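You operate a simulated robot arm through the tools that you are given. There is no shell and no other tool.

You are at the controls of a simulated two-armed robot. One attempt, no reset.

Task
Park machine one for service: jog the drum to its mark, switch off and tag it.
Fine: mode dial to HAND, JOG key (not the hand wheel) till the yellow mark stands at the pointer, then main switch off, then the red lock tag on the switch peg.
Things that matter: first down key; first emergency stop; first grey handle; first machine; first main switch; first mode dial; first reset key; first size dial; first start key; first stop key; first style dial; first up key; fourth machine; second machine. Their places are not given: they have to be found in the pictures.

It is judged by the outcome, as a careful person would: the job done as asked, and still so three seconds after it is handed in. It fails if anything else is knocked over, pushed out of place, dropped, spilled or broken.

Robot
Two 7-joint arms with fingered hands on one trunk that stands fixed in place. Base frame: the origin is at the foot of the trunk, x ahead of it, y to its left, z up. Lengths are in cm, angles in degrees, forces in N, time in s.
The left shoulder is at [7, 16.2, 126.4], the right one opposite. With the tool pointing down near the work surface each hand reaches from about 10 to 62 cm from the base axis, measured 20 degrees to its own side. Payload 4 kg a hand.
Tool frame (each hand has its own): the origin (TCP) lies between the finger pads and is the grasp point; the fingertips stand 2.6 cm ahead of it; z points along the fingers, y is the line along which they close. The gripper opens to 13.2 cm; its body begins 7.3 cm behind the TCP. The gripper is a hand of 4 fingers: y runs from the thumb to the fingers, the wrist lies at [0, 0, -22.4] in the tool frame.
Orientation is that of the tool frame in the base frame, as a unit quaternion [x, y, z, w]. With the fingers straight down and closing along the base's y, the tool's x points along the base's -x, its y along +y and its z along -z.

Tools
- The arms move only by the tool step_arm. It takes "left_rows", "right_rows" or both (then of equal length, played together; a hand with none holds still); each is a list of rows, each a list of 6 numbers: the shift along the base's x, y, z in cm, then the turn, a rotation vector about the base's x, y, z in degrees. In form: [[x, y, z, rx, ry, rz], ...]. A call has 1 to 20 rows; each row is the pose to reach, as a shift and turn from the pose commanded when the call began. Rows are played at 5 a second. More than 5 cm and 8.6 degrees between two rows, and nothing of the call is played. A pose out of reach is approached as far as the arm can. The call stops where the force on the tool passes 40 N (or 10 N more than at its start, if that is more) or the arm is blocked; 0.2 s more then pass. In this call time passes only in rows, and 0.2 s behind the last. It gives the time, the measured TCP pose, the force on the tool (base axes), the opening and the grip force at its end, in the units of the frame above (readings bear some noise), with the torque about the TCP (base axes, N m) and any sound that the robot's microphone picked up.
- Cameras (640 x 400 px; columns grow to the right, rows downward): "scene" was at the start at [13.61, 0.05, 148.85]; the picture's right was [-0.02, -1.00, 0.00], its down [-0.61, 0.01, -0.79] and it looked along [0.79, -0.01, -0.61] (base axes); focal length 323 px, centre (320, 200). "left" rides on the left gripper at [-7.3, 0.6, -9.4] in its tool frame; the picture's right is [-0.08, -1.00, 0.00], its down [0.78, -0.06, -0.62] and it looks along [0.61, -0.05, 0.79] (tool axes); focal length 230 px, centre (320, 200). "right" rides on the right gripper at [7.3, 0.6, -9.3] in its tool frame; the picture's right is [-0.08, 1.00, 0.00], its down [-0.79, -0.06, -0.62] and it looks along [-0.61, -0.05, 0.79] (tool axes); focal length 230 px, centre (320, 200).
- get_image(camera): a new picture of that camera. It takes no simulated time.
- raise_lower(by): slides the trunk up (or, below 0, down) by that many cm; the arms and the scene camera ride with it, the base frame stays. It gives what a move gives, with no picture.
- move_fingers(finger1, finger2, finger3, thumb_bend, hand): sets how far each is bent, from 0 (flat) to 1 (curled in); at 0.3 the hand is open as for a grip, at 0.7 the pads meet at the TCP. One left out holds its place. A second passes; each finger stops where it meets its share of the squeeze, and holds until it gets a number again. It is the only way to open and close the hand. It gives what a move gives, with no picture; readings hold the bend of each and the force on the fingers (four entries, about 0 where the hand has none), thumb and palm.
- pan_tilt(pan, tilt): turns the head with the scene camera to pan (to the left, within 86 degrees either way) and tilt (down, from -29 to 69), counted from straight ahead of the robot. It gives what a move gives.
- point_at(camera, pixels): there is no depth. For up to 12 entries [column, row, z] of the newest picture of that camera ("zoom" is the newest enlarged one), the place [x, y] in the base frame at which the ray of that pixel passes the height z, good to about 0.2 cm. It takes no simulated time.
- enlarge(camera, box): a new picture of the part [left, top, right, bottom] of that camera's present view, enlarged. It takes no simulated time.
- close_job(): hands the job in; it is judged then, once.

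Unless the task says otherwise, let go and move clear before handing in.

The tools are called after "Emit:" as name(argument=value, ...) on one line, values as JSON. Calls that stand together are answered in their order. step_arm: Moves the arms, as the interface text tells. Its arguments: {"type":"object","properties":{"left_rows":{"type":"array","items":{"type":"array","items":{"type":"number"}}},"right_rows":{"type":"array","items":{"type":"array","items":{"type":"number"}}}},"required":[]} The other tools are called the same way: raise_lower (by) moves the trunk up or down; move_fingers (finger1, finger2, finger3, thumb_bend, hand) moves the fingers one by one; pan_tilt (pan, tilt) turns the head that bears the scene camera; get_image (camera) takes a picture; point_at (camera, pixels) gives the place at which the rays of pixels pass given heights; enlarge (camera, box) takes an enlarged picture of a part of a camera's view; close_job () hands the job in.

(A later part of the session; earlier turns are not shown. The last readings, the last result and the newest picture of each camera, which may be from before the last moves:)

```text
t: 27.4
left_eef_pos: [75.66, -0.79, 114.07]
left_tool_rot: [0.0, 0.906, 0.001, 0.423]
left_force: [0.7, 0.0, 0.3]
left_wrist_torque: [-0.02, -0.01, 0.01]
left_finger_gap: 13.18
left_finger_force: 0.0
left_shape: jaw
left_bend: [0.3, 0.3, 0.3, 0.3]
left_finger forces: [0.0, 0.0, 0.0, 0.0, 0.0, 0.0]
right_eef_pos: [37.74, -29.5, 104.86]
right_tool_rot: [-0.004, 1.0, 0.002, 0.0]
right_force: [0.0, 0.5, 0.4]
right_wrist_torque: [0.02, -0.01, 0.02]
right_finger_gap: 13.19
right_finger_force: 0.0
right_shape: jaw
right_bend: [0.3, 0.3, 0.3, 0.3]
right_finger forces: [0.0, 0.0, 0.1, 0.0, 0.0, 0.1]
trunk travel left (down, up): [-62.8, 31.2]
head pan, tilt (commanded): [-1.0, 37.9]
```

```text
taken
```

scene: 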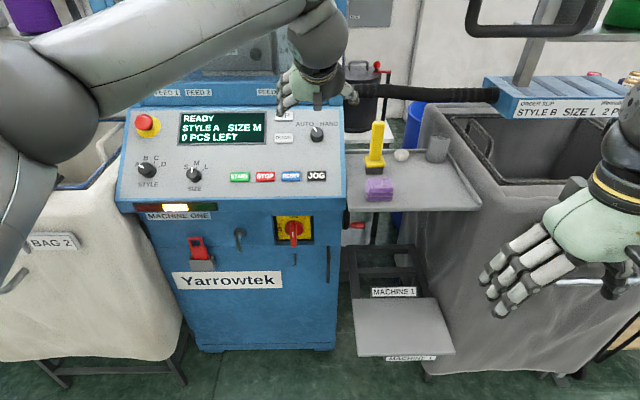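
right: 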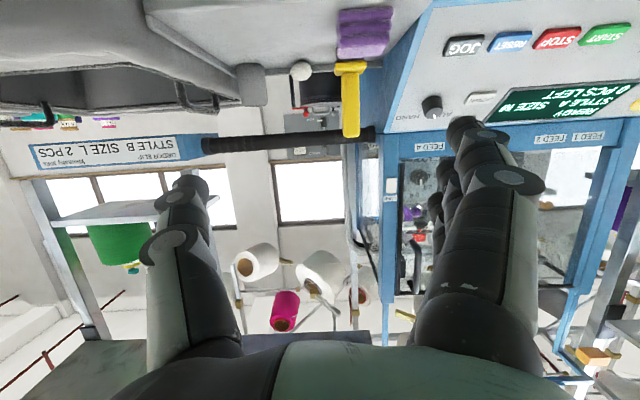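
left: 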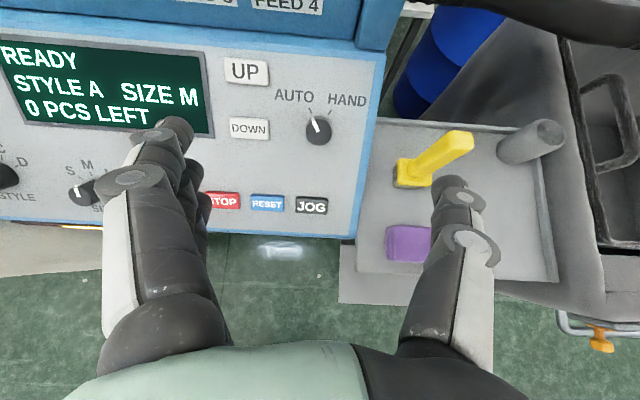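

The left hand reaches [75.7,-0.8,114.1] facing the panel, and in its picture the dial (318,128) and JOG (311,205) lie on the tool's centre column. I'll check their places through this camera and narrow the hand.

Emit:
point_at(camera="left", pixels=[[317, 125, 101.8], [311, 206, 94], [311, 206, 95], [346, 238, 91], [380, 56, 104.6], [248, 128, 99]])

Emit:
move_fingers(hand="left", finger1=0.5, finger2=0.5, finger3=0.5, thumb_bend=0.5)

Emit:
enlarge(camera="left", box=[200, 50, 392, 170])

Emit:
get_image(camera="left")

```text
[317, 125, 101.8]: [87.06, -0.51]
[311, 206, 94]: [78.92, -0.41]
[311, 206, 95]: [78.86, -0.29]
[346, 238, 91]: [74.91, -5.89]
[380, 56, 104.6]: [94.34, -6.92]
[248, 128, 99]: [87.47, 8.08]
```

```text
t: 28.4
left_eef_pos: [75.64, -0.7, 114.13]
left_tool_rot: [-0.001, 0.906, 0.001, 0.423]
left_force: [0.4, -0.5, -0.4]
left_wrist_torque: [0.02, 0.03, 0.01]
left_finger_gap: 7.15
left_finger_force: 0.0
left_shape: fingers
left_bend: [0.5, 0.5, 0.5, 0.5]
left_finger forces: [0.0, 0.1, 0.1, 0.0, 0.0, 0.0]
right_eef_pos: [37.78, -29.51, 104.89]
right_tool_rot: [-0.005, 1.0, 0.003, 0.001]
right_force: [0.7, -0.3, -0.3]
right_wrist_torque: [0.02, 0.0, 0.01]
right_finger_gap: 13.2
right_finger_force: 0.1
right_shape: jaw
right_bend: [0.3, 0.3, 0.3, 0.3]
right_finger forces: [0.0, 0.0, 0.0, 0.0, 0.0, 0.0]
trunk travel left (down, up): [-62.8, 31.2]
head pan, tilt (commanded): [-1.0, 37.9]
```

```text
3.33 times, centred on (296, 110) of left
```

zoom: 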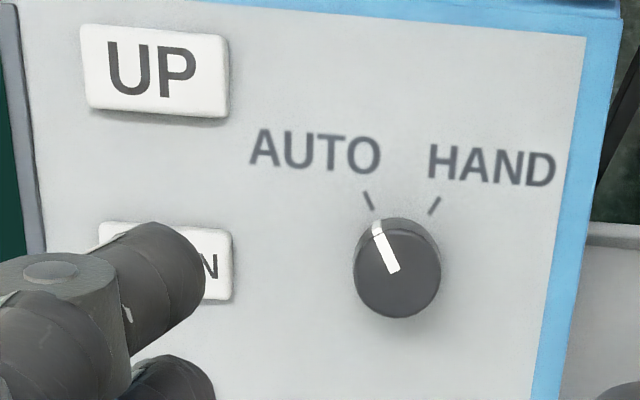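

```text
taken
```

left: 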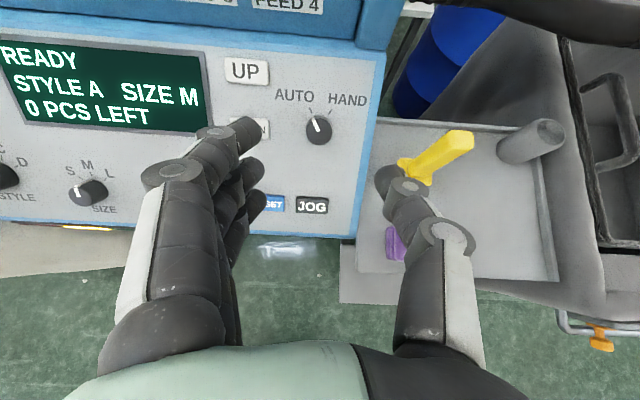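

The gap at bend 0.5 is 7.15 cm; the three fingers stand one above the other at (245,135), (255,170), (262,200), so only the middle one faces the thumb and dial. I'll curl fingers 1 and 3 away and keep finger 2 and thumb as a pincer.

Emit:
move_fingers(hand="left", finger1=1.0, finger2=0.53, finger3=1.0, thumb_bend=0.53)

Emit:
get_image(camera="left")

Emit:
get_image(camera="scene")

```text
t: 29.4
left_eef_pos: [75.64, -0.67, 114.25]
left_tool_rot: [0.001, 0.906, -0.001, 0.423]
left_force: [-0.4, 0.2, -0.4]
left_wrist_torque: [0.03, 0.01, 0.01]
left_finger_gap: 4.58
left_finger_force: 0.0
left_shape: fingers
left_bend: [1.0, 0.53, 1.0, 0.53]
left_finger forces: [0.0, 0.0, 0.0, 0.1, 0.0, 0.0]
right_eef_pos: [37.71, -29.36, 104.83]
right_tool_rot: [-0.004, 1.0, 0.003, 0.001]
right_force: [1.0, -0.5, 0.0]
right_wrist_torque: [0.01, -0.03, -0.03]
right_finger_gap: 13.2
right_finger_force: 0.0
right_shape: jaw
right_bend: [0.3, 0.3, 0.3, 0.3]
right_finger forces: [0.0, 0.1, 0.0, 0.0, 0.0, 0.0]
trunk travel left (down, up): [-62.8, 31.2]
head pan, tilt (commanded): [-1.0, 37.9]
```

```text
taken
```

left: 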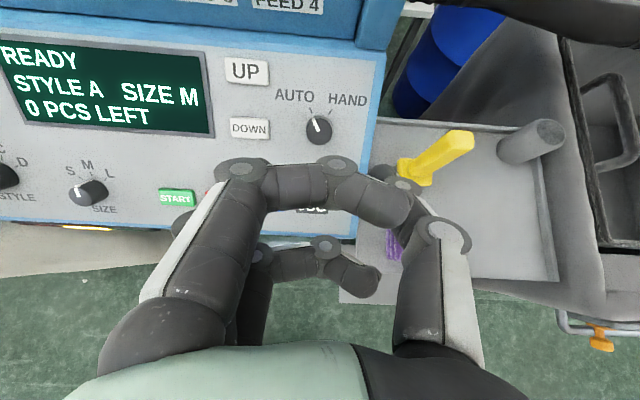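

```text
taken
```

scene: 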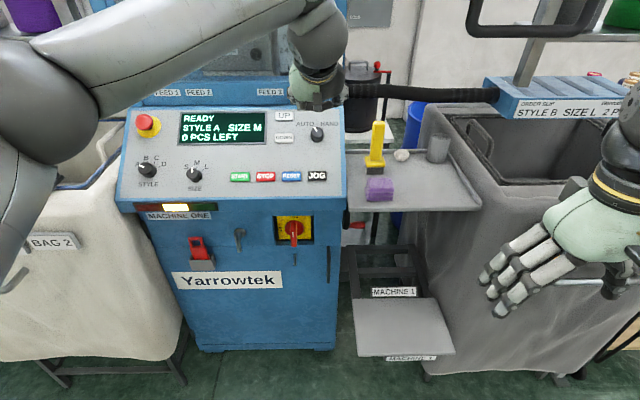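

With fingers 1 and 3 curled the pincer is hidden by finger 1 but the dial (318,128) is still in line. I'll move to a pre-grasp point 5 cm short of the dial.

Emit:
step_arm(left_rows=[[2, 0, -3, 0, 0, 0], [4, 0.1, -6, 0, 0, 0], [5.9, 0.2, -8.7, 0, 0, 0]])

Emit:
get_image(camera="left")

Emit:
enlarge(camera="scene", box=[250, 60, 378, 140])

```text
t: 30.2
left_eef_pos: [81.67, -0.47, 105.62]
left_tool_rot: [0.0, 0.907, 0.0, 0.422]
left_force: [0.1, 0.1, 0.2]
left_wrist_torque: [0.0, -0.01, -0.05]
left_finger_gap: 4.6
left_finger_force: 0.0
left_shape: fingers
left_bend: [1.0, 0.53, 1.0, 0.53]
left_finger forces: [0.1, 0.0, 0.1, 0.1, 0.0, 0.1]
right_eef_pos: [37.89, -29.52, 104.83]
right_tool_rot: [-0.004, 1.0, 0.003, 0.0]
right_force: [-0.7, -1.1, 0.3]
right_wrist_torque: [0.01, 0.0, 0.01]
right_finger_gap: 13.19
right_finger_force: 0.2
right_shape: jaw
right_bend: [0.3, 0.3, 0.3, 0.3]
right_finger forces: [0.0, 0.0, 0.0, 0.0, 0.1, 0.0]
trunk travel left (down, up): [-62.8, 31.2]
head pan, tilt (commanded): [-1.0, 37.9]
```

```text
taken
```

left: 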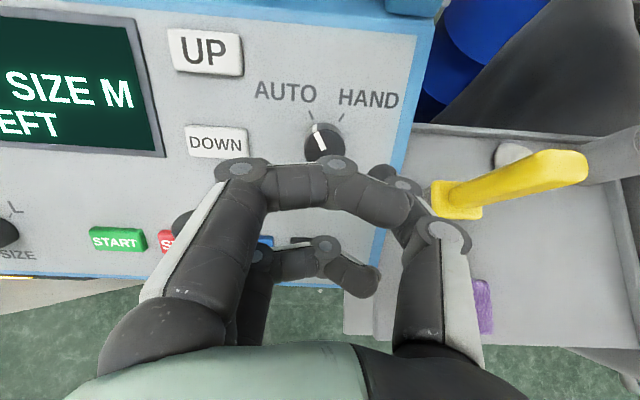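

```text
5.00 times, centred on (314, 100) of scene
```

zoom: 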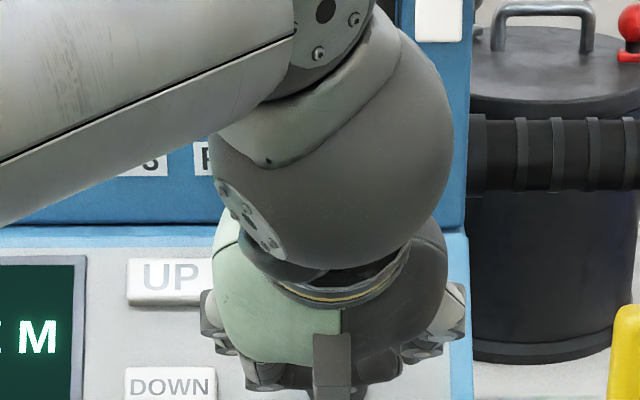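

The dial's top shows at (322,137) in the left picture; I'll fix its place from this nearer view before closing in.

Emit:
point_at(camera="left", pixels=[[322, 136, 101.7], [322, 136, 101.2], [322, 136, 102.2], [324, 158, 100], [244, 140, 99.5]])

Emit:
enlarge(camera="left", box=[240, 80, 432, 200])

```text
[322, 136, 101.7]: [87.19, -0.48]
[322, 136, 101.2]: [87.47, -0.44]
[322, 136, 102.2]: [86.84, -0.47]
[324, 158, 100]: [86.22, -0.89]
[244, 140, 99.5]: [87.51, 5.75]
```

```text
3.33 times, centred on (336, 140) of left
```

zoom: 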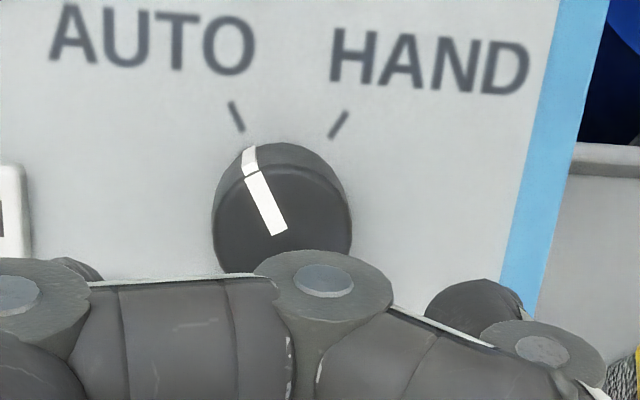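

The dial's white line ends at its top centre, zoom (281,236), which gives about [86.2,-0.65,101.8], in agreement with the scene triangulation. I'll move the pincer in around it slowly.

Emit:
step_arm(left_rows=[[1.1, -0.1, -1, 0, 0, 0], [2.2, -0.2, -2, 0, 0, 0], [2.8, -0.2, -2.6, 0, 0, 0], [3.2, -0.2, -3, 0, 0, 0]])

Emit:
get_image(camera="left")

```text
t: 31.2
left_eef_pos: [84.82, -0.62, 102.71]
left_tool_rot: [0.0, 0.906, 0.0, 0.422]
left_force: [-0.7, -0.1, 0.7]
left_wrist_torque: [-0.02, 0.01, -0.01]
left_finger_gap: 4.6
left_finger_force: 0.1
left_shape: fingers
left_bend: [1.0, 0.53, 1.0, 0.53]
left_finger forces: [0.1, 0.0, 0.1, 0.0, 0.1, 0.0]
right_eef_pos: [37.69, -29.49, 104.83]
right_tool_rot: [-0.005, 1.0, 0.004, 0.0]
right_force: [-0.5, 0.4, 0.8]
right_wrist_torque: [0.0, 0.02, -0.01]
right_finger_gap: 13.2
right_finger_force: 0.1
right_shape: jaw
right_bend: [0.3, 0.3, 0.3, 0.3]
right_finger forces: [0.1, 0.0, 0.1, 0.1, 0.0, 0.0]
trunk travel left (down, up): [-62.8, 31.2]
head pan, tilt (commanded): [-1.0, 37.9]
```

```text
taken
```

left: 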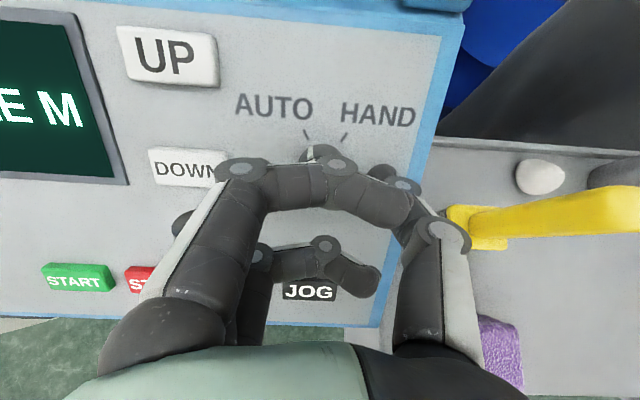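

The pincer now straddles the dial without contact (forces ≈ 0). I'll close finger 2 and thumb on it.

Emit:
move_fingers(hand="left", finger2=0.72, thumb_bend=0.72)

Emit:
get_image(camera="left")

```text
t: 32.2
left_eef_pos: [84.76, -0.83, 102.67]
left_tool_rot: [0.001, 0.906, -0.001, 0.422]
left_force: [3.5, -5.1, -1.1]
left_wrist_torque: [0.02, 0.0, -0.06]
left_finger_gap: 4.08
left_finger_force: 9.9
left_shape: fingers
left_bend: [1.0, 0.62, 1.0, 0.66]
left_finger forces: [0.0, 7.7, 0.0, 0.1, 12.3, 0.0]
right_eef_pos: [37.77, -29.5, 104.86]
right_tool_rot: [-0.005, 1.0, 0.002, 0.0]
right_force: [-0.4, -1.6, -0.6]
right_wrist_torque: [0.01, 0.02, -0.02]
right_finger_gap: 13.15
right_finger_force: 0.0
right_shape: jaw
right_bend: [0.3, 0.3, 0.3, 0.3]
right_finger forces: [0.1, 0.0, 0.0, 0.0, 0.0, 0.1]
trunk travel left (down, up): [-62.8, 31.2]
head pan, tilt (commanded): [-1.0, 37.9]
```

```text
taken
```

left: 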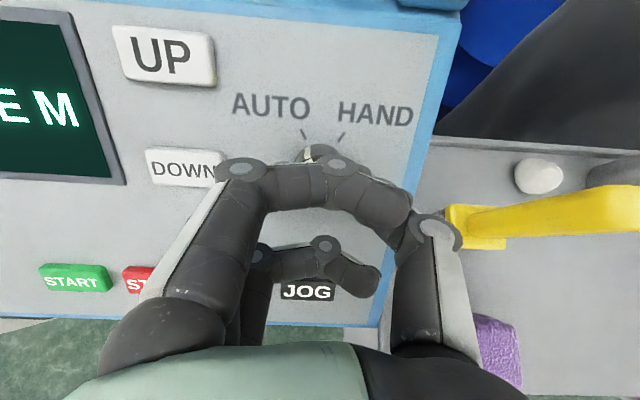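

Finger 2 (7.7 N) and thumb (12.3 N) hold the dial. I'll turn the hand clockwise 65° about the panel normal through the dial's axis.

Emit:
step_arm(left_rows=[[0.006, 0.105, 0.004, 4.59, 0, -6.7], [0.024, 0.207, 0.017, 9.18, 0, -13.41], [0.054, 0.305, 0.037, 13.77, 0, -20.11], [0.096, 0.398, 0.066, 18.36, 0, -26.81], [0.147, 0.482, 0.101, 22.95, 0, -33.52], [0.208, 0.556, 0.142, 27.54, 0, -40.22], [0.277, 0.62, 0.19, 32.13, 0, -46.92], [0.352, 0.671, 0.241, 36.73, 0, -53.63]])

Emit:
get_image(camera="left")

Emit:
get_image(camera="scene")

```text
t: 34.0
left_eef_pos: [85.14, -0.08, 102.73]
left_tool_rot: [0.532, 0.764, 0.088, 0.355]
left_force: [-0.1, -6.5, -0.8]
left_wrist_torque: [-0.08, -0.08, 0.02]
left_finger_gap: 4.09
left_finger_force: 9.5
left_shape: fingers
left_bend: [1.0, 0.63, 1.0, 0.66]
left_finger forces: [0.0, 8.0, 0.0, 0.0, 10.5, 0.0]
right_eef_pos: [37.78, -29.56, 104.92]
right_tool_rot: [-0.004, 1.0, 0.003, 0.001]
right_force: [-0.2, 0.1, -0.2]
right_wrist_torque: [0.01, 0.0, 0.01]
right_finger_gap: 13.18
right_finger_force: 0.1
right_shape: jaw
right_bend: [0.3, 0.3, 0.3, 0.3]
right_finger forces: [0.0, 0.0, 0.1, 0.0, 0.1, 0.0]
trunk travel left (down, up): [-62.8, 31.2]
head pan, tilt (commanded): [-1.0, 37.9]
```

```text
taken
```

left: 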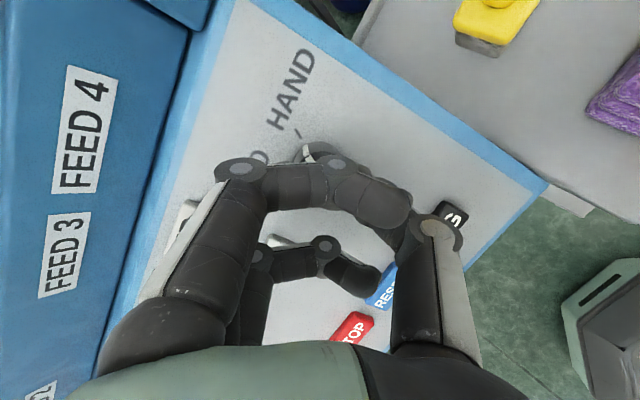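

```text
taken
```

scene: 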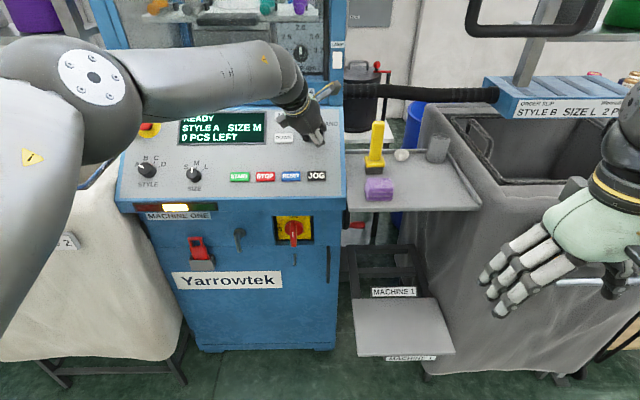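

The hand turned with the grip intact; I'll enlarge the dial region to see whether its mark reached the HAND tick.

Emit:
enlarge(camera="left", box=[240, 90, 400, 190])

Emit:
enlarge(camera="scene", box=[260, 90, 356, 150])

```text
4.00 times, centred on (320, 140) of left
```

zoom: 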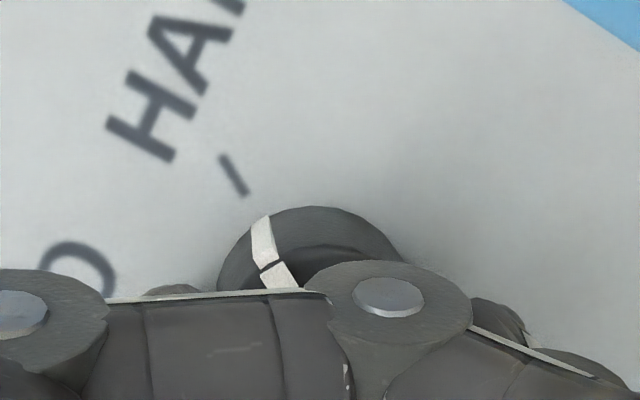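

```text
6.67 times, centred on (308, 120) of scene
```

zoom: 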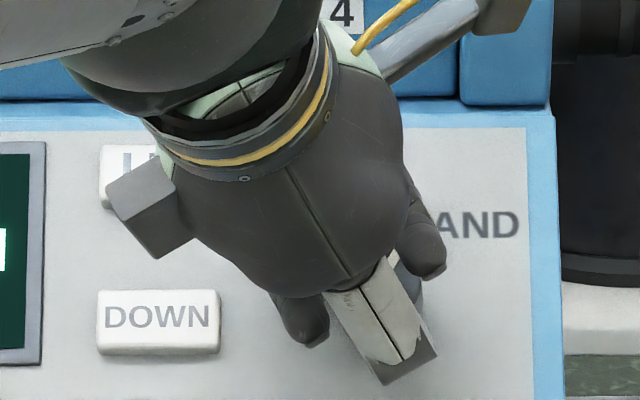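

The dial's mark lies in line with the HAND tick (zoom 232,175). I'll open the pincer and back straight off along the tool axis to check it.

Emit:
move_fingers(hand="left", finger2=0.53, thumb_bend=0.53)

Emit:
step_arm(left_rows=[[-1.9, 0.7, 2.2, 0, 0, 0], [-3.8, 1.4, 4.4, 0, 0, 0], [-6.5, 2.2, 7.3, 0, 0, 0], [-9, 3, 9, 0, 0, 0]])

Emit:
get_image(camera="left")

Emit:
get_image(camera="scene")

```text
t: 35.0
left_eef_pos: [85.12, 0.01, 102.76]
left_tool_rot: [0.531, 0.764, 0.087, 0.356]
left_force: [0.8, 0.7, -0.1]
left_wrist_torque: [0.01, 0.0, -0.03]
left_finger_gap: 4.58
left_finger_force: 0.1
left_shape: fingers
left_bend: [1.0, 0.53, 1.0, 0.53]
left_finger forces: [0.0, 0.0, 0.0, 0.0, 0.0, 0.0]
right_eef_pos: [37.82, -29.47, 104.98]
right_tool_rot: [-0.005, 1.0, 0.003, 0.002]
right_force: [-0.5, 0.1, -0.2]
right_wrist_torque: [-0.02, -0.02, -0.03]
right_finger_gap: 13.19
right_finger_force: 0.0
right_shape: jaw
right_bend: [0.3, 0.3, 0.3, 0.3]
right_finger forces: [0.0, 0.0, 0.1, 0.1, 0.0, 0.0]
trunk travel left (down, up): [-62.8, 31.2]
head pan, tilt (commanded): [-1.0, 37.9]
```

```text
t: 36.0
left_eef_pos: [75.81, 3.09, 112.03]
left_tool_rot: [0.53, 0.764, 0.087, 0.358]
left_force: [0.2, -0.1, -0.6]
left_wrist_torque: [0.01, 0.0, 0.02]
left_finger_gap: 4.6
left_finger_force: 0.1
left_shape: fingers
left_bend: [1.0, 0.53, 1.0, 0.53]
left_finger forces: [0.0, 0.0, 0.0, 0.1, 0.1, 0.1]
right_eef_pos: [37.64, -29.39, 105.02]
right_tool_rot: [-0.004, 1.0, 0.002, 0.002]
right_force: [-0.7, -0.4, 0.7]
right_wrist_torque: [0.01, -0.04, -0.01]
right_finger_gap: 13.19
right_finger_force: 0.0
right_shape: jaw
right_bend: [0.3, 0.3, 0.3, 0.3]
right_finger forces: [0.0, 0.0, 0.0, 0.1, 0.1, 0.0]
trunk travel left (down, up): [-62.8, 31.2]
head pan, tilt (commanded): [-1.0, 37.9]
```

```text
taken
```

left: 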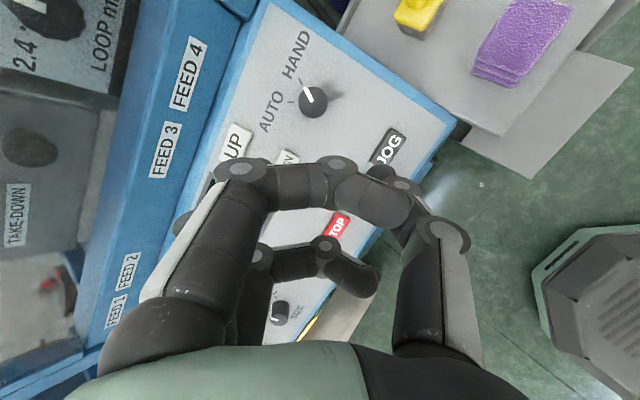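

```text
taken
```

scene: 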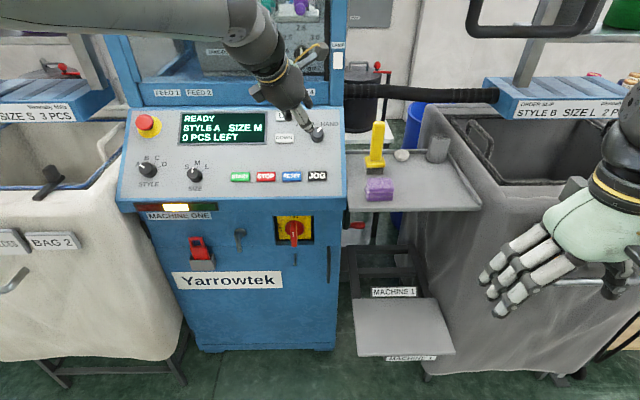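

Emit:
enlarge(camera="left", box=[230, 20, 390, 120])

Emit:
enlarge(camera="scene", box=[110, 100, 350, 250])

```text
4.00 times, centred on (310, 70) of left
```

zoom: 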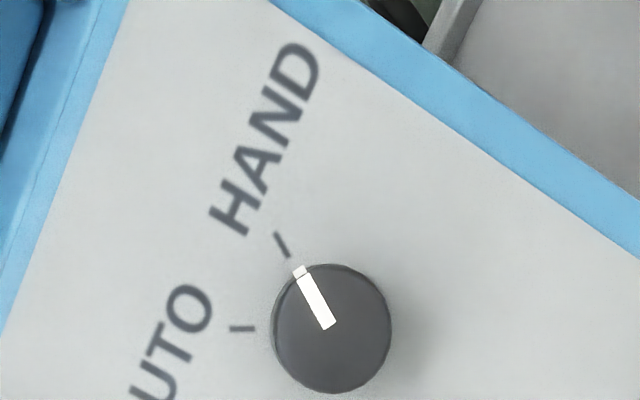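

```text
2.67 times, centred on (230, 175) of scene
```

zoom: 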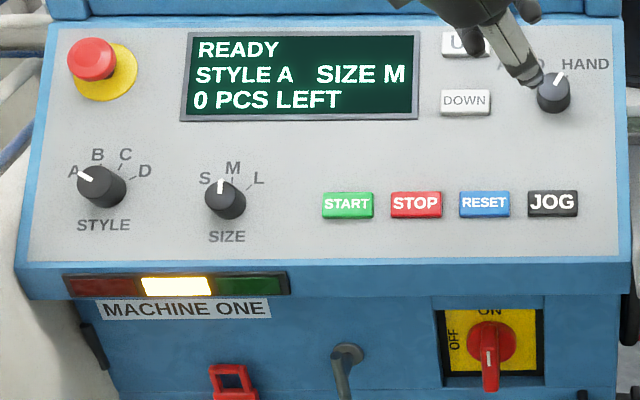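

The dial points exactly at HAND (zoom 300,270 toward tick 280,243) and nothing else changed. Before pressing JOG I'll check how well the drum can be watched with the left arm here.

Emit:
pan_tilt(pan=8, tilt=20)

Emit:
get_image(camera="scene")

```text
t: 36.9
left_eef_pos: [76.06, 3.07, 111.87]
left_tool_rot: [0.53, 0.764, 0.088, 0.356]
left_force: [-0.3, 0.0, -0.1]
left_wrist_torque: [0.02, 0.01, -0.01]
left_finger_gap: 4.61
left_finger_force: 0.1
left_shape: fingers
left_bend: [1.0, 0.53, 1.0, 0.53]
left_finger forces: [0.1, 0.0, 0.0, 0.0, 0.0, 0.0]
right_eef_pos: [37.89, -29.46, 104.84]
right_tool_rot: [-0.005, 1.0, 0.003, 0.001]
right_force: [-0.2, 0.6, -0.7]
right_wrist_torque: [0.02, -0.01, -0.01]
right_finger_gap: 13.19
right_finger_force: 0.2
right_shape: jaw
right_bend: [0.3, 0.3, 0.3, 0.3]
right_finger forces: [0.0, 0.0, 0.0, 0.0, 0.0, 0.0]
trunk travel left (down, up): [-62.8, 31.2]
head pan, tilt (commanded): [8.0, 20.0]
```

```text
taken
```

scene: 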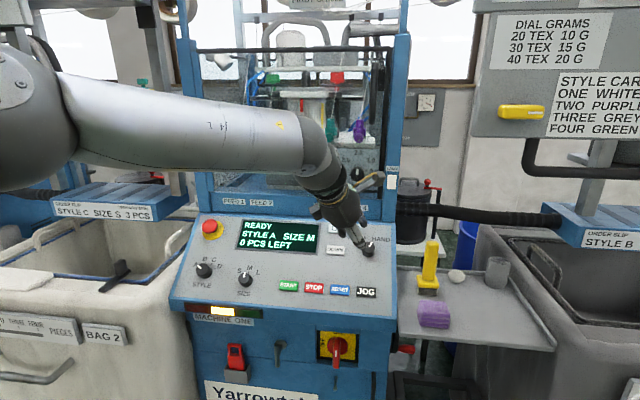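

The forearm hides the drum's lower part here, but it will sit lower at the JOG key. I'll pinch finger 2 and thumb together as a pressing tip and move to 4 cm off the JOG key.

Emit:
move_fingers(hand="left", finger2=0.72, thumb_bend=0.72)

Emit:
step_arm(left_rows=[[-0.5, -0.5, -3.2, 0, 0, 0], [-1, -1, -6.4, 0, 0, 0], [-1.3, -1.4, -9.6, 0, 0, 0], [-1.6, -1.8, -12.5, 0, 0, 0]])

Emit:
get_image(camera="left")

Emit:
get_image(camera="scene")

```text
t: 37.9
left_eef_pos: [76.03, 3.02, 111.89]
left_tool_rot: [0.531, 0.765, 0.088, 0.355]
left_force: [-0.8, -0.5, -0.7]
left_wrist_torque: [0.04, 0.02, -0.04]
left_finger_gap: 3.87
left_finger_force: 0.0
left_shape: fingers
left_bend: [1.0, 0.71, 1.0, 0.71]
left_finger forces: [0.1, 0.1, 0.0, 0.0, 0.0, 0.0]
right_eef_pos: [37.78, -29.37, 104.87]
right_tool_rot: [-0.004, 1.0, 0.002, 0.001]
right_force: [0.2, 0.3, -0.1]
right_wrist_torque: [-0.02, 0.0, 0.01]
right_finger_gap: 13.2
right_finger_force: 0.0
right_shape: jaw
right_bend: [0.3, 0.3, 0.3, 0.3]
right_finger forces: [0.0, 0.1, 0.0, 0.0, 0.0, 0.0]
trunk travel left (down, up): [-62.8, 31.2]
head pan, tilt (commanded): [8.0, 20.0]
```

```text
t: 38.9
left_eef_pos: [74.68, 1.24, 99.08]
left_tool_rot: [0.53, 0.764, 0.087, 0.357]
left_force: [-0.1, -0.1, 0.0]
left_wrist_torque: [0.0, -0.03, -0.01]
left_finger_gap: 3.83
left_finger_force: 0.3
left_shape: fingers
left_bend: [1.0, 0.71, 1.0, 0.71]
left_finger forces: [0.0, 0.0, 0.0, 0.0, 0.0, 0.1]
right_eef_pos: [37.86, -29.44, 104.89]
right_tool_rot: [-0.004, 1.0, 0.003, 0.0]
right_force: [-0.8, 0.1, 0.6]
right_wrist_torque: [-0.03, 0.01, 0.01]
right_finger_gap: 13.19
right_finger_force: 0.0
right_shape: jaw
right_bend: [0.3, 0.3, 0.3, 0.3]
right_finger forces: [0.0, 0.1, 0.0, 0.0, 0.1, 0.1]
trunk travel left (down, up): [-62.8, 31.2]
head pan, tilt (commanded): [8.0, 20.0]
```

```text
taken
```

left: 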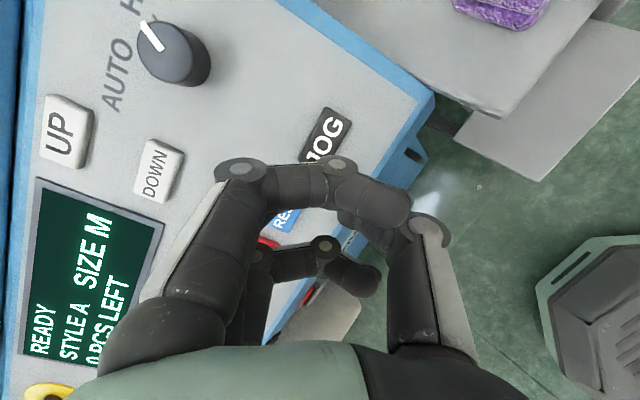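

```text
taken
```

scene: 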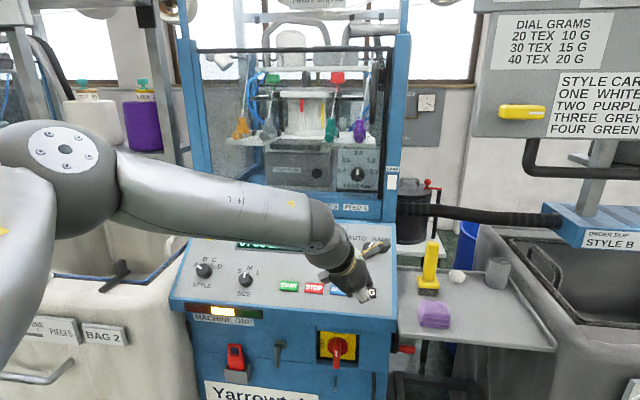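

The drum is now in view at (303,115) and the JOG key (about 321,140 in the left picture) lies on the tool axis 6–7 cm ahead. I'll zoom on the drum before pressing.

Emit:
enlarge(camera="scene", box=[264, 82, 344, 132])

Emit:
point_at(camera="left", pixels=[[322, 140, 94.5], [330, 118, 94.5]])

```text
8.00 times, centred on (304, 107) of scene
```

zoom: 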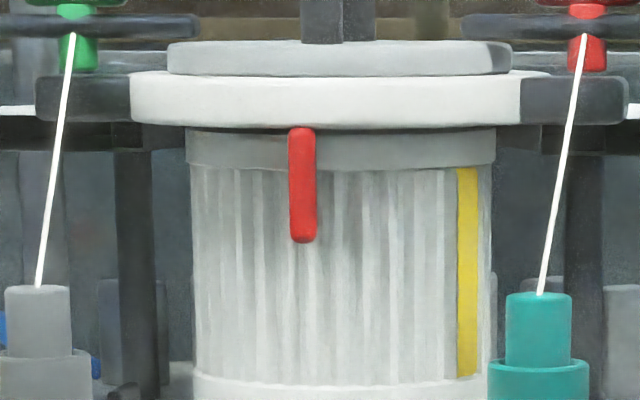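

```text
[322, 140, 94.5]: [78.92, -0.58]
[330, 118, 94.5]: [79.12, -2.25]
```

The drum view is sharp: red pointer at zoom column 302, yellow mark at 467 (drum about 340±150). I'll approach the JOG key to just short of contact.

Emit:
step_arm(left_rows=[[0.64, -0.24, -0.73, 0, 0, 0], [1.28, -0.49, -1.46, 0, 0, 0], [1.79, -0.68, -2.05, 0, 0, 0]])

Emit:
get_image(camera="left")

Emit:
enlarge(camera="scene", box=[300, 240, 428, 320])

```text
t: 39.7
left_eef_pos: [76.18, 0.5, 97.31]
left_tool_rot: [0.53, 0.765, 0.089, 0.356]
left_force: [0.2, 0.0, -0.2]
left_wrist_torque: [0.02, 0.04, 0.03]
left_finger_gap: 3.84
left_finger_force: 0.1
left_shape: fingers
left_bend: [1.0, 0.71, 1.0, 0.71]
left_finger forces: [0.0, 0.0, 0.0, 0.0, 0.0, 0.0]
right_eef_pos: [37.75, -29.53, 104.8]
right_tool_rot: [-0.005, 1.0, 0.003, 0.001]
right_force: [0.5, 0.3, 0.4]
right_wrist_torque: [0.0, 0.01, 0.0]
right_finger_gap: 13.19
right_finger_force: 0.0
right_shape: jaw
right_bend: [0.3, 0.3, 0.3, 0.3]
right_finger forces: [0.1, 0.0, 0.0, 0.1, 0.0, 0.1]
trunk travel left (down, up): [-62.8, 31.2]
head pan, tilt (commanded): [8.0, 20.0]
```

```text
taken
```

left: 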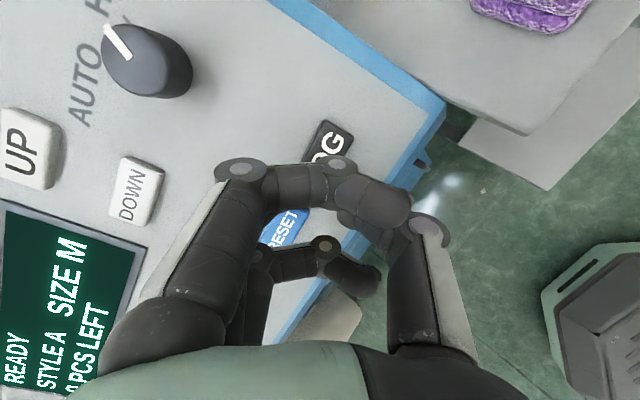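

```text
5.00 times, centred on (364, 280) of scene
```

zoom: 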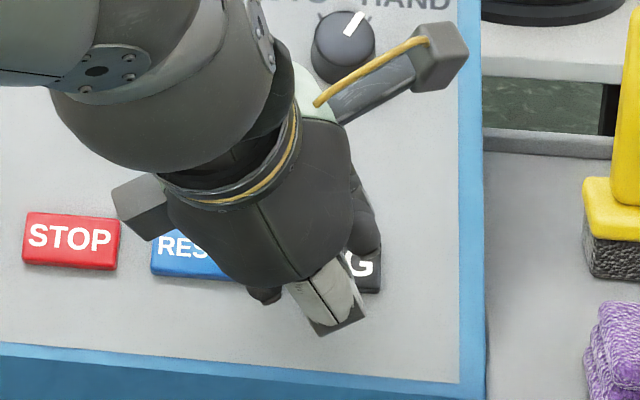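

The tool axis meets the key at about (320,159), right on the "O" of JOG, with RESET (283,230) well clear. I'll advance in small steps and watch force and drum.

Emit:
step_arm(left_rows=[[0.26, -0.1, -0.29, 0, 0, 0], [0.51, -0.2, -0.58, 0, 0, 0], [0.7, -0.27, -0.8, 0, 0, 0]])

Emit:
enlarge(camera="scene", box=[264, 82, 344, 132])

```text
t: 40.5
left_eef_pos: [76.94, 0.36, 96.43]
left_tool_rot: [0.53, 0.764, 0.087, 0.356]
left_force: [-0.3, 0.0, -1.2]
left_wrist_torque: [0.0, 0.02, -0.02]
left_finger_gap: 3.86
left_finger_force: 0.0
left_shape: fingers
left_bend: [1.0, 0.71, 1.0, 0.71]
left_finger forces: [0.0, 0.0, 0.0, 0.0, 0.1, 0.0]
right_eef_pos: [37.89, -29.49, 104.87]
right_tool_rot: [-0.004, 1.0, 0.003, 0.001]
right_force: [-0.3, 0.4, 0.2]
right_wrist_torque: [0.01, -0.01, 0.0]
right_finger_gap: 13.18
right_finger_force: 0.1
right_shape: jaw
right_bend: [0.3, 0.3, 0.3, 0.3]
right_finger forces: [0.0, 0.0, 0.0, 0.0, 0.1, 0.0]
trunk travel left (down, up): [-62.8, 31.2]
head pan, tilt (commanded): [8.0, 20.0]
```

```text
8.00 times, centred on (304, 107) of scene
```

zoom: 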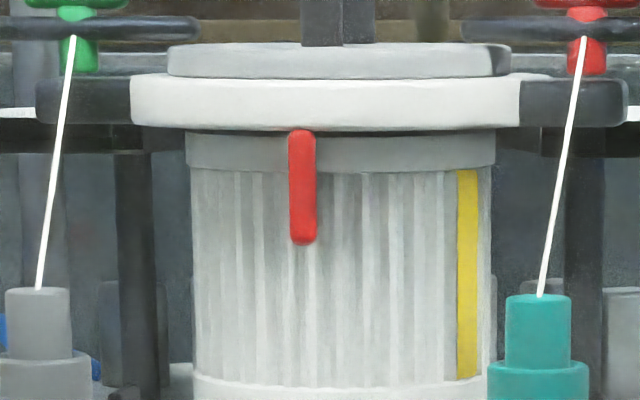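

No contact or drum motion yet. I'll advance another 0.5 cm.

Emit:
step_arm(left_rows=[[0.16, -0.06, -0.18, 0, 0, 0], [0.32, -0.12, -0.37, 0, 0, 0]])

Emit:
enlarge(camera="scene", box=[264, 82, 344, 132])

Emit:
get_image(camera="left")

```text
t: 41.1
left_eef_pos: [77.37, 0.21, 96.3]
left_tool_rot: [0.53, 0.765, 0.088, 0.357]
left_force: [0.2, 0.2, -0.1]
left_wrist_torque: [-0.03, 0.0, 0.0]
left_finger_gap: 3.85
left_finger_force: 0.0
left_shape: fingers
left_bend: [1.0, 0.71, 1.0, 0.71]
left_finger forces: [0.0, 0.0, 0.0, 0.0, 0.0, 0.0]
right_eef_pos: [37.67, -29.61, 104.92]
right_tool_rot: [-0.004, 1.0, 0.003, 0.001]
right_force: [0.0, -0.4, -0.3]
right_wrist_torque: [0.05, -0.01, -0.02]
right_finger_gap: 13.2
right_finger_force: 0.0
right_shape: jaw
right_bend: [0.3, 0.3, 0.3, 0.3]
right_finger forces: [0.0, 0.0, 0.0, 0.1, 0.0, 0.0]
trunk travel left (down, up): [-62.8, 31.2]
head pan, tilt (commanded): [8.0, 20.0]
```

```text
8.00 times, centred on (304, 107) of scene
```

zoom: 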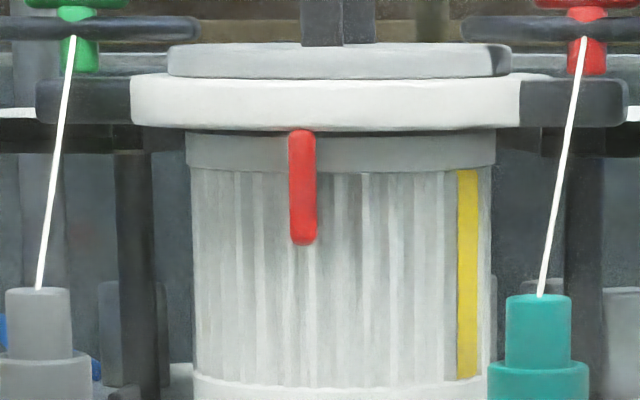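

```text
taken
```

left: 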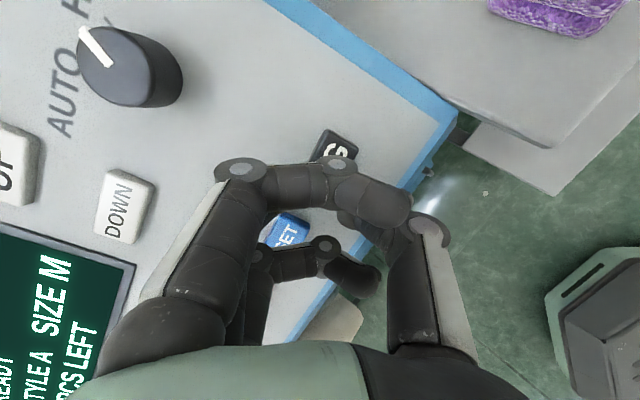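

Still no contact force. I'll advance another 0.5 cm in two steps.

Emit:
step_arm(left_rows=[[0.16, -0.06, -0.18, 0, 0, 0], [0.32, -0.12, -0.37, 0, 0, 0]])

Emit:
enlarge(camera="scene", box=[264, 82, 344, 132])

Emit:
enlarge(camera="scene", box=[300, 240, 428, 320])

```text
t: 41.7
left_eef_pos: [77.43, 0.24, 96.0]
left_tool_rot: [0.53, 0.764, 0.089, 0.357]
left_force: [-2.3, 1.8, 3.1]
left_wrist_torque: [0.04, 0.04, 0.02]
left_finger_gap: 3.86
left_finger_force: 3.0
left_shape: fingers
left_bend: [1.0, 0.72, 1.0, 0.72]
left_finger forces: [0.0, 0.0, 0.1, 0.0, 5.2, 0.1]
right_eef_pos: [37.66, -29.36, 104.88]
right_tool_rot: [-0.005, 1.0, 0.002, 0.002]
right_force: [-0.4, -0.6, 1.0]
right_wrist_torque: [0.02, 0.03, 0.0]
right_finger_gap: 13.18
right_finger_force: 0.1
right_shape: jaw
right_bend: [0.3, 0.3, 0.3, 0.3]
right_finger forces: [0.0, 0.0, 0.0, 0.0, 0.1, 0.1]
trunk travel left (down, up): [-62.8, 31.2]
head pan, tilt (commanded): [8.0, 20.0]
heard: click
```

```text
8.00 times, centred on (304, 107) of scene
```

zoom: 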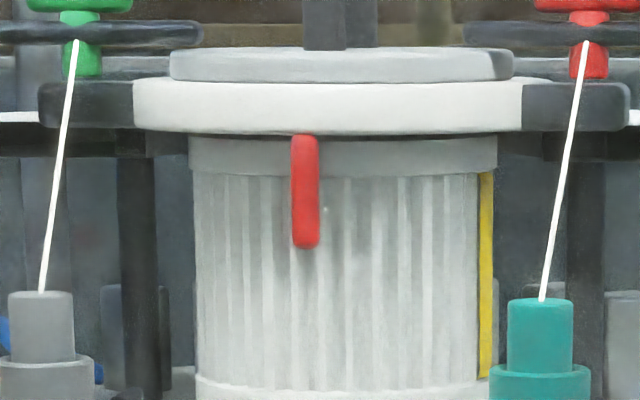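

```text
5.00 times, centred on (364, 280) of scene
```

zoom: 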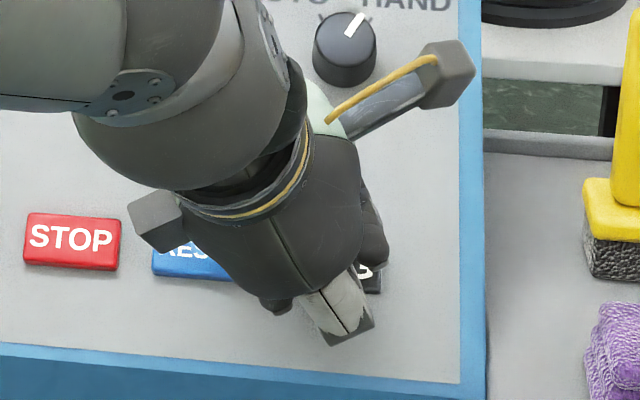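

A click, 4–5 N of force, and the drum turned: the yellow mark moved right from column 467 to 486, so it must go round the back. I'll keep the key held for about a second and look again.

Emit:
step_arm(left_rows=[[0, 0, 0, 0, 0, 0], [0, 0, 0, 0, 0, 0], [0, 0, 0, 0, 0, 0], [0, 0, 0, 0, 0, 0]])

Emit:
enlarge(camera="scene", box=[264, 82, 344, 132])

```text
t: 42.7
left_eef_pos: [77.47, 0.02, 95.93]
left_tool_rot: [0.531, 0.764, 0.088, 0.357]
left_force: [-2.6, 1.7, 5.1]
left_wrist_torque: [0.03, 0.02, -0.01]
left_finger_gap: 3.83
left_finger_force: 4.9
left_shape: fingers
left_bend: [1.0, 0.72, 1.0, 0.72]
left_finger forces: [0.0, 4.5, 0.1, 0.1, 5.8, 0.0]
right_eef_pos: [37.72, -29.41, 104.98]
right_tool_rot: [-0.005, 1.0, 0.002, 0.001]
right_force: [0.1, 0.0, 0.6]
right_wrist_torque: [0.01, 0.0, 0.02]
right_finger_gap: 13.2
right_finger_force: 0.1
right_shape: jaw
right_bend: [0.3, 0.3, 0.3, 0.3]
right_finger forces: [0.1, 0.0, 0.0, 0.0, 0.0, 0.0]
trunk travel left (down, up): [-62.8, 31.2]
head pan, tilt (commanded): [8.0, 20.0]
```

```text
8.00 times, centred on (304, 107) of scene
```

zoom: 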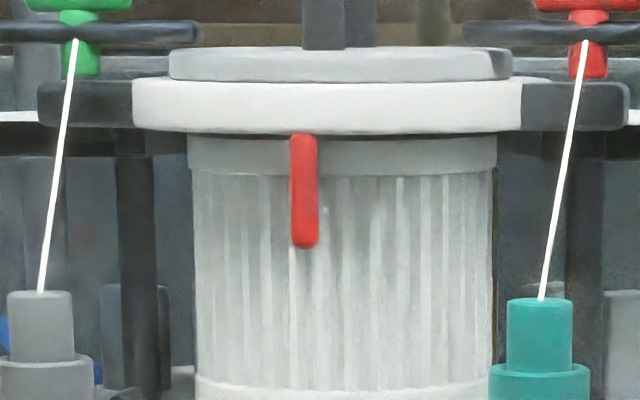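

The mark has gone to the drum's right edge (about column 493). I'll keep holding JOG in further stretches until it reappears on the left.

Emit:
step_arm(left_rows=[[0, 0, 0, 0, 0, 0], [0, 0, 0, 0, 0, 0], [0, 0, 0, 0, 0, 0], [0, 0, 0, 0, 0, 0], [0, 0, 0, 0, 0, 0], [0, 0, 0, 0, 0, 0], [0, 0, 0, 0, 0, 0]])

Emit:
enlarge(camera="scene", box=[264, 82, 344, 132])

```text
t: 44.3
left_eef_pos: [77.47, 0.13, 95.89]
left_tool_rot: [0.529, 0.764, 0.089, 0.358]
left_force: [-3.8, 1.7, 5.1]
left_wrist_torque: [0.05, 0.0, 0.02]
left_finger_gap: 3.83
left_finger_force: 5.6
left_shape: fingers
left_bend: [1.0, 0.72, 1.0, 0.72]
left_finger forces: [0.1, 4.7, 0.1, 0.0, 5.9, 0.1]
right_eef_pos: [37.69, -29.38, 104.9]
right_tool_rot: [-0.004, 1.0, 0.001, 0.0]
right_force: [0.8, -0.1, 0.1]
right_wrist_torque: [0.0, -0.01, -0.02]
right_finger_gap: 13.2
right_finger_force: 0.0
right_shape: jaw
right_bend: [0.3, 0.3, 0.3, 0.3]
right_finger forces: [0.0, 0.0, 0.0, 0.0, 0.0, 0.0]
trunk travel left (down, up): [-62.8, 31.2]
head pan, tilt (commanded): [8.0, 20.0]
```

```text
8.00 times, centred on (304, 107) of scene
```

zoom: 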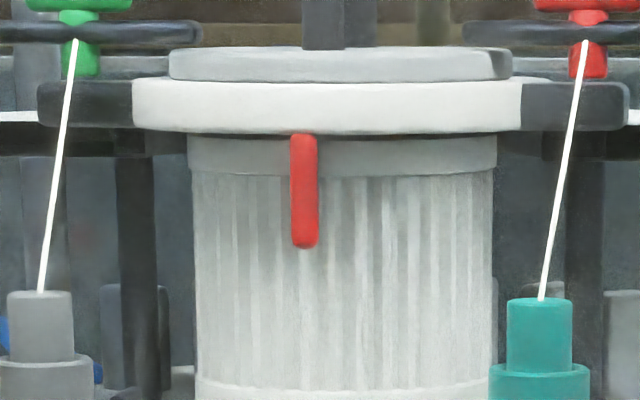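

The mark is behind the drum now. Holding on in stretches of about 2 s.

Emit:
step_arm(left_rows=[[0, 0, 0, 0, 0, 0], [0, 0, 0, 0, 0, 0], [0, 0, 0, 0, 0, 0], [0, 0, 0, 0, 0, 0], [0, 0, 0, 0, 0, 0], [0, 0, 0, 0, 0, 0], [0, 0, 0, 0, 0, 0], [0, 0, 0, 0, 0, 0], [0, 0, 0, 0, 0, 0]])

Emit:
enlarge(camera="scene", box=[264, 82, 344, 132])

```text
t: 46.3
left_eef_pos: [77.46, 0.06, 95.88]
left_tool_rot: [0.529, 0.765, 0.088, 0.357]
left_force: [-3.7, 1.2, 4.5]
left_wrist_torque: [0.01, 0.02, 0.02]
left_finger_gap: 3.84
left_finger_force: 5.3
left_shape: fingers
left_bend: [1.0, 0.72, 1.0, 0.72]
left_finger forces: [0.0, 4.6, 0.2, 0.1, 5.9, 0.0]
right_eef_pos: [37.6, -29.42, 104.94]
right_tool_rot: [-0.003, 1.0, 0.002, 0.001]
right_force: [0.4, 0.1, -0.3]
right_wrist_torque: [0.04, -0.01, -0.03]
right_finger_gap: 13.19
right_finger_force: 0.0
right_shape: jaw
right_bend: [0.3, 0.3, 0.3, 0.3]
right_finger forces: [0.1, 0.1, 0.1, 0.1, 0.0, 0.0]
trunk travel left (down, up): [-62.8, 31.2]
head pan, tilt (commanded): [8.0, 20.0]
```

```text
8.00 times, centred on (304, 107) of scene
```

zoom: 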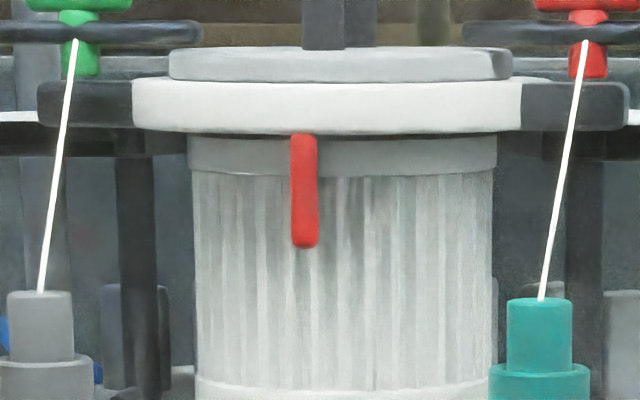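

The flute pattern differs from the last picture, so the drum is still turning; the mark is still hidden. Holding on.

Emit:
step_arm(left_rows=[[0, 0, 0, 0, 0, 0], [0, 0, 0, 0, 0, 0], [0, 0, 0, 0, 0, 0], [0, 0, 0, 0, 0, 0], [0, 0, 0, 0, 0, 0], [0, 0, 0, 0, 0, 0], [0, 0, 0, 0, 0, 0], [0, 0, 0, 0, 0, 0]])

Emit:
enlarge(camera="scene", box=[264, 82, 344, 132])

```text
t: 48.1
left_eef_pos: [77.58, 0.11, 95.86]
left_tool_rot: [0.53, 0.764, 0.088, 0.357]
left_force: [-2.8, 2.7, 5.6]
left_wrist_torque: [0.04, 0.01, 0.02]
left_finger_gap: 3.81
left_finger_force: 5.4
left_shape: fingers
left_bend: [1.0, 0.72, 1.0, 0.72]
left_finger forces: [0.0, 4.6, 0.1, 0.0, 5.9, 0.1]
right_eef_pos: [37.68, -29.42, 104.93]
right_tool_rot: [-0.005, 1.0, 0.002, 0.0]
right_force: [0.0, -0.1, -0.2]
right_wrist_torque: [0.0, -0.05, 0.03]
right_finger_gap: 13.2
right_finger_force: 0.0
right_shape: jaw
right_bend: [0.3, 0.3, 0.3, 0.3]
right_finger forces: [0.0, 0.0, 0.1, 0.0, 0.0, 0.1]
trunk travel left (down, up): [-62.8, 31.2]
head pan, tilt (commanded): [8.0, 20.0]
```

```text
8.00 times, centred on (304, 107) of scene
```

zoom: 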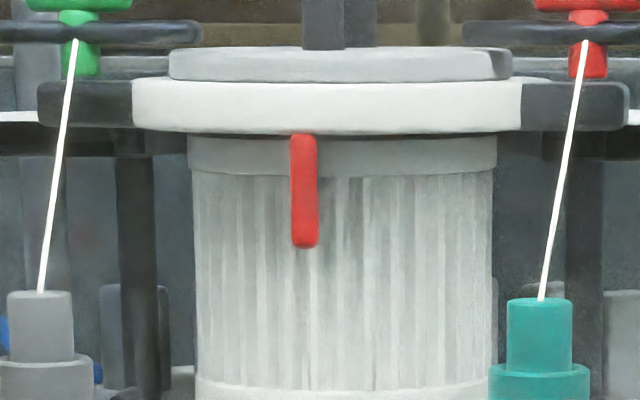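

It's unclear whether the drum still turns; I'll compare a close crop before and after a short hold.

Emit:
enlarge(camera="scene", box=[284, 100, 332, 130])

Emit:
step_arm(left_rows=[[0, 0, 0, 0, 0, 0]])

Emit:
enlarge(camera="scene", box=[284, 100, 332, 130])

Emit:
get_image(camera="scene")

```text
13.33 times, centred on (308, 115) of scene
```

zoom: 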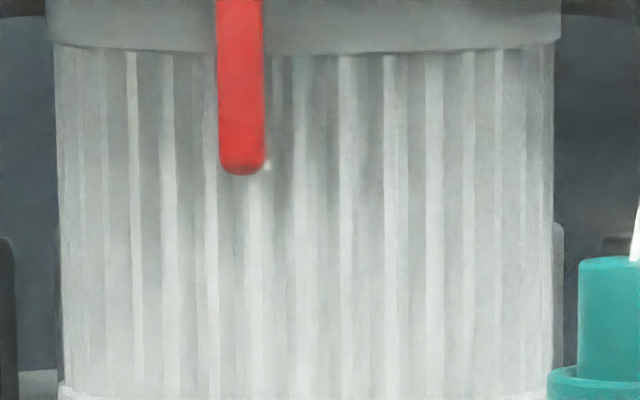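

```text
t: 48.5
left_eef_pos: [77.51, 0.14, 95.8]
left_tool_rot: [0.53, 0.764, 0.088, 0.357]
left_force: [-3.4, 1.2, 5.6]
left_wrist_torque: [0.01, 0.01, 0.02]
left_finger_gap: 3.83
left_finger_force: 5.7
left_shape: fingers
left_bend: [1.0, 0.72, 1.0, 0.72]
left_finger forces: [0.1, 4.6, 0.0, 0.0, 5.9, 0.0]
right_eef_pos: [37.67, -29.38, 104.92]
right_tool_rot: [-0.005, 1.0, 0.001, 0.001]
right_force: [-0.8, -0.7, 0.5]
right_wrist_torque: [0.02, 0.05, 0.02]
right_finger_gap: 13.19
right_finger_force: 0.1
right_shape: jaw
right_bend: [0.3, 0.3, 0.3, 0.3]
right_finger forces: [0.1, 0.0, 0.0, 0.1, 0.0, 0.0]
trunk travel left (down, up): [-62.8, 31.2]
head pan, tilt (commanded): [8.0, 20.0]
```

```text
13.33 times, centred on (308, 115) of scene
```

zoom: 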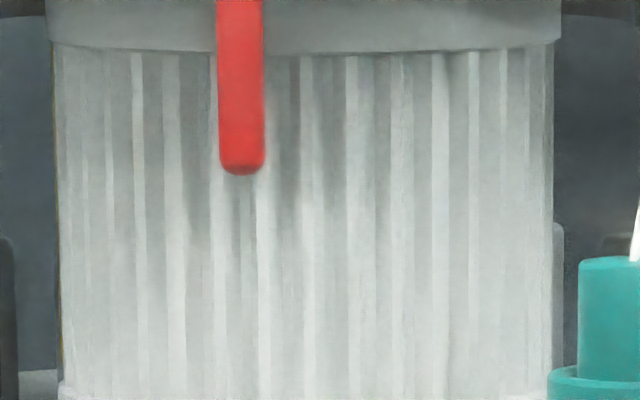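

```text
taken
```

scene: 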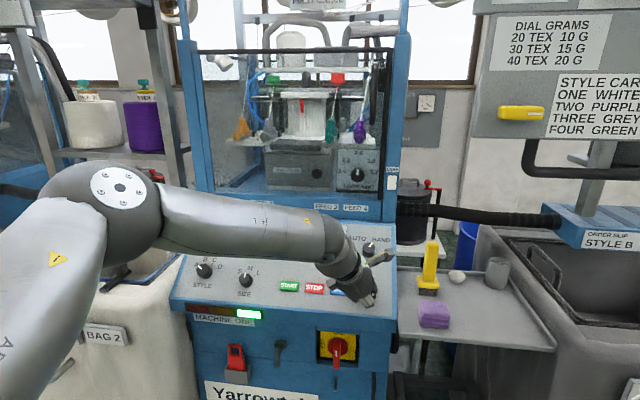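

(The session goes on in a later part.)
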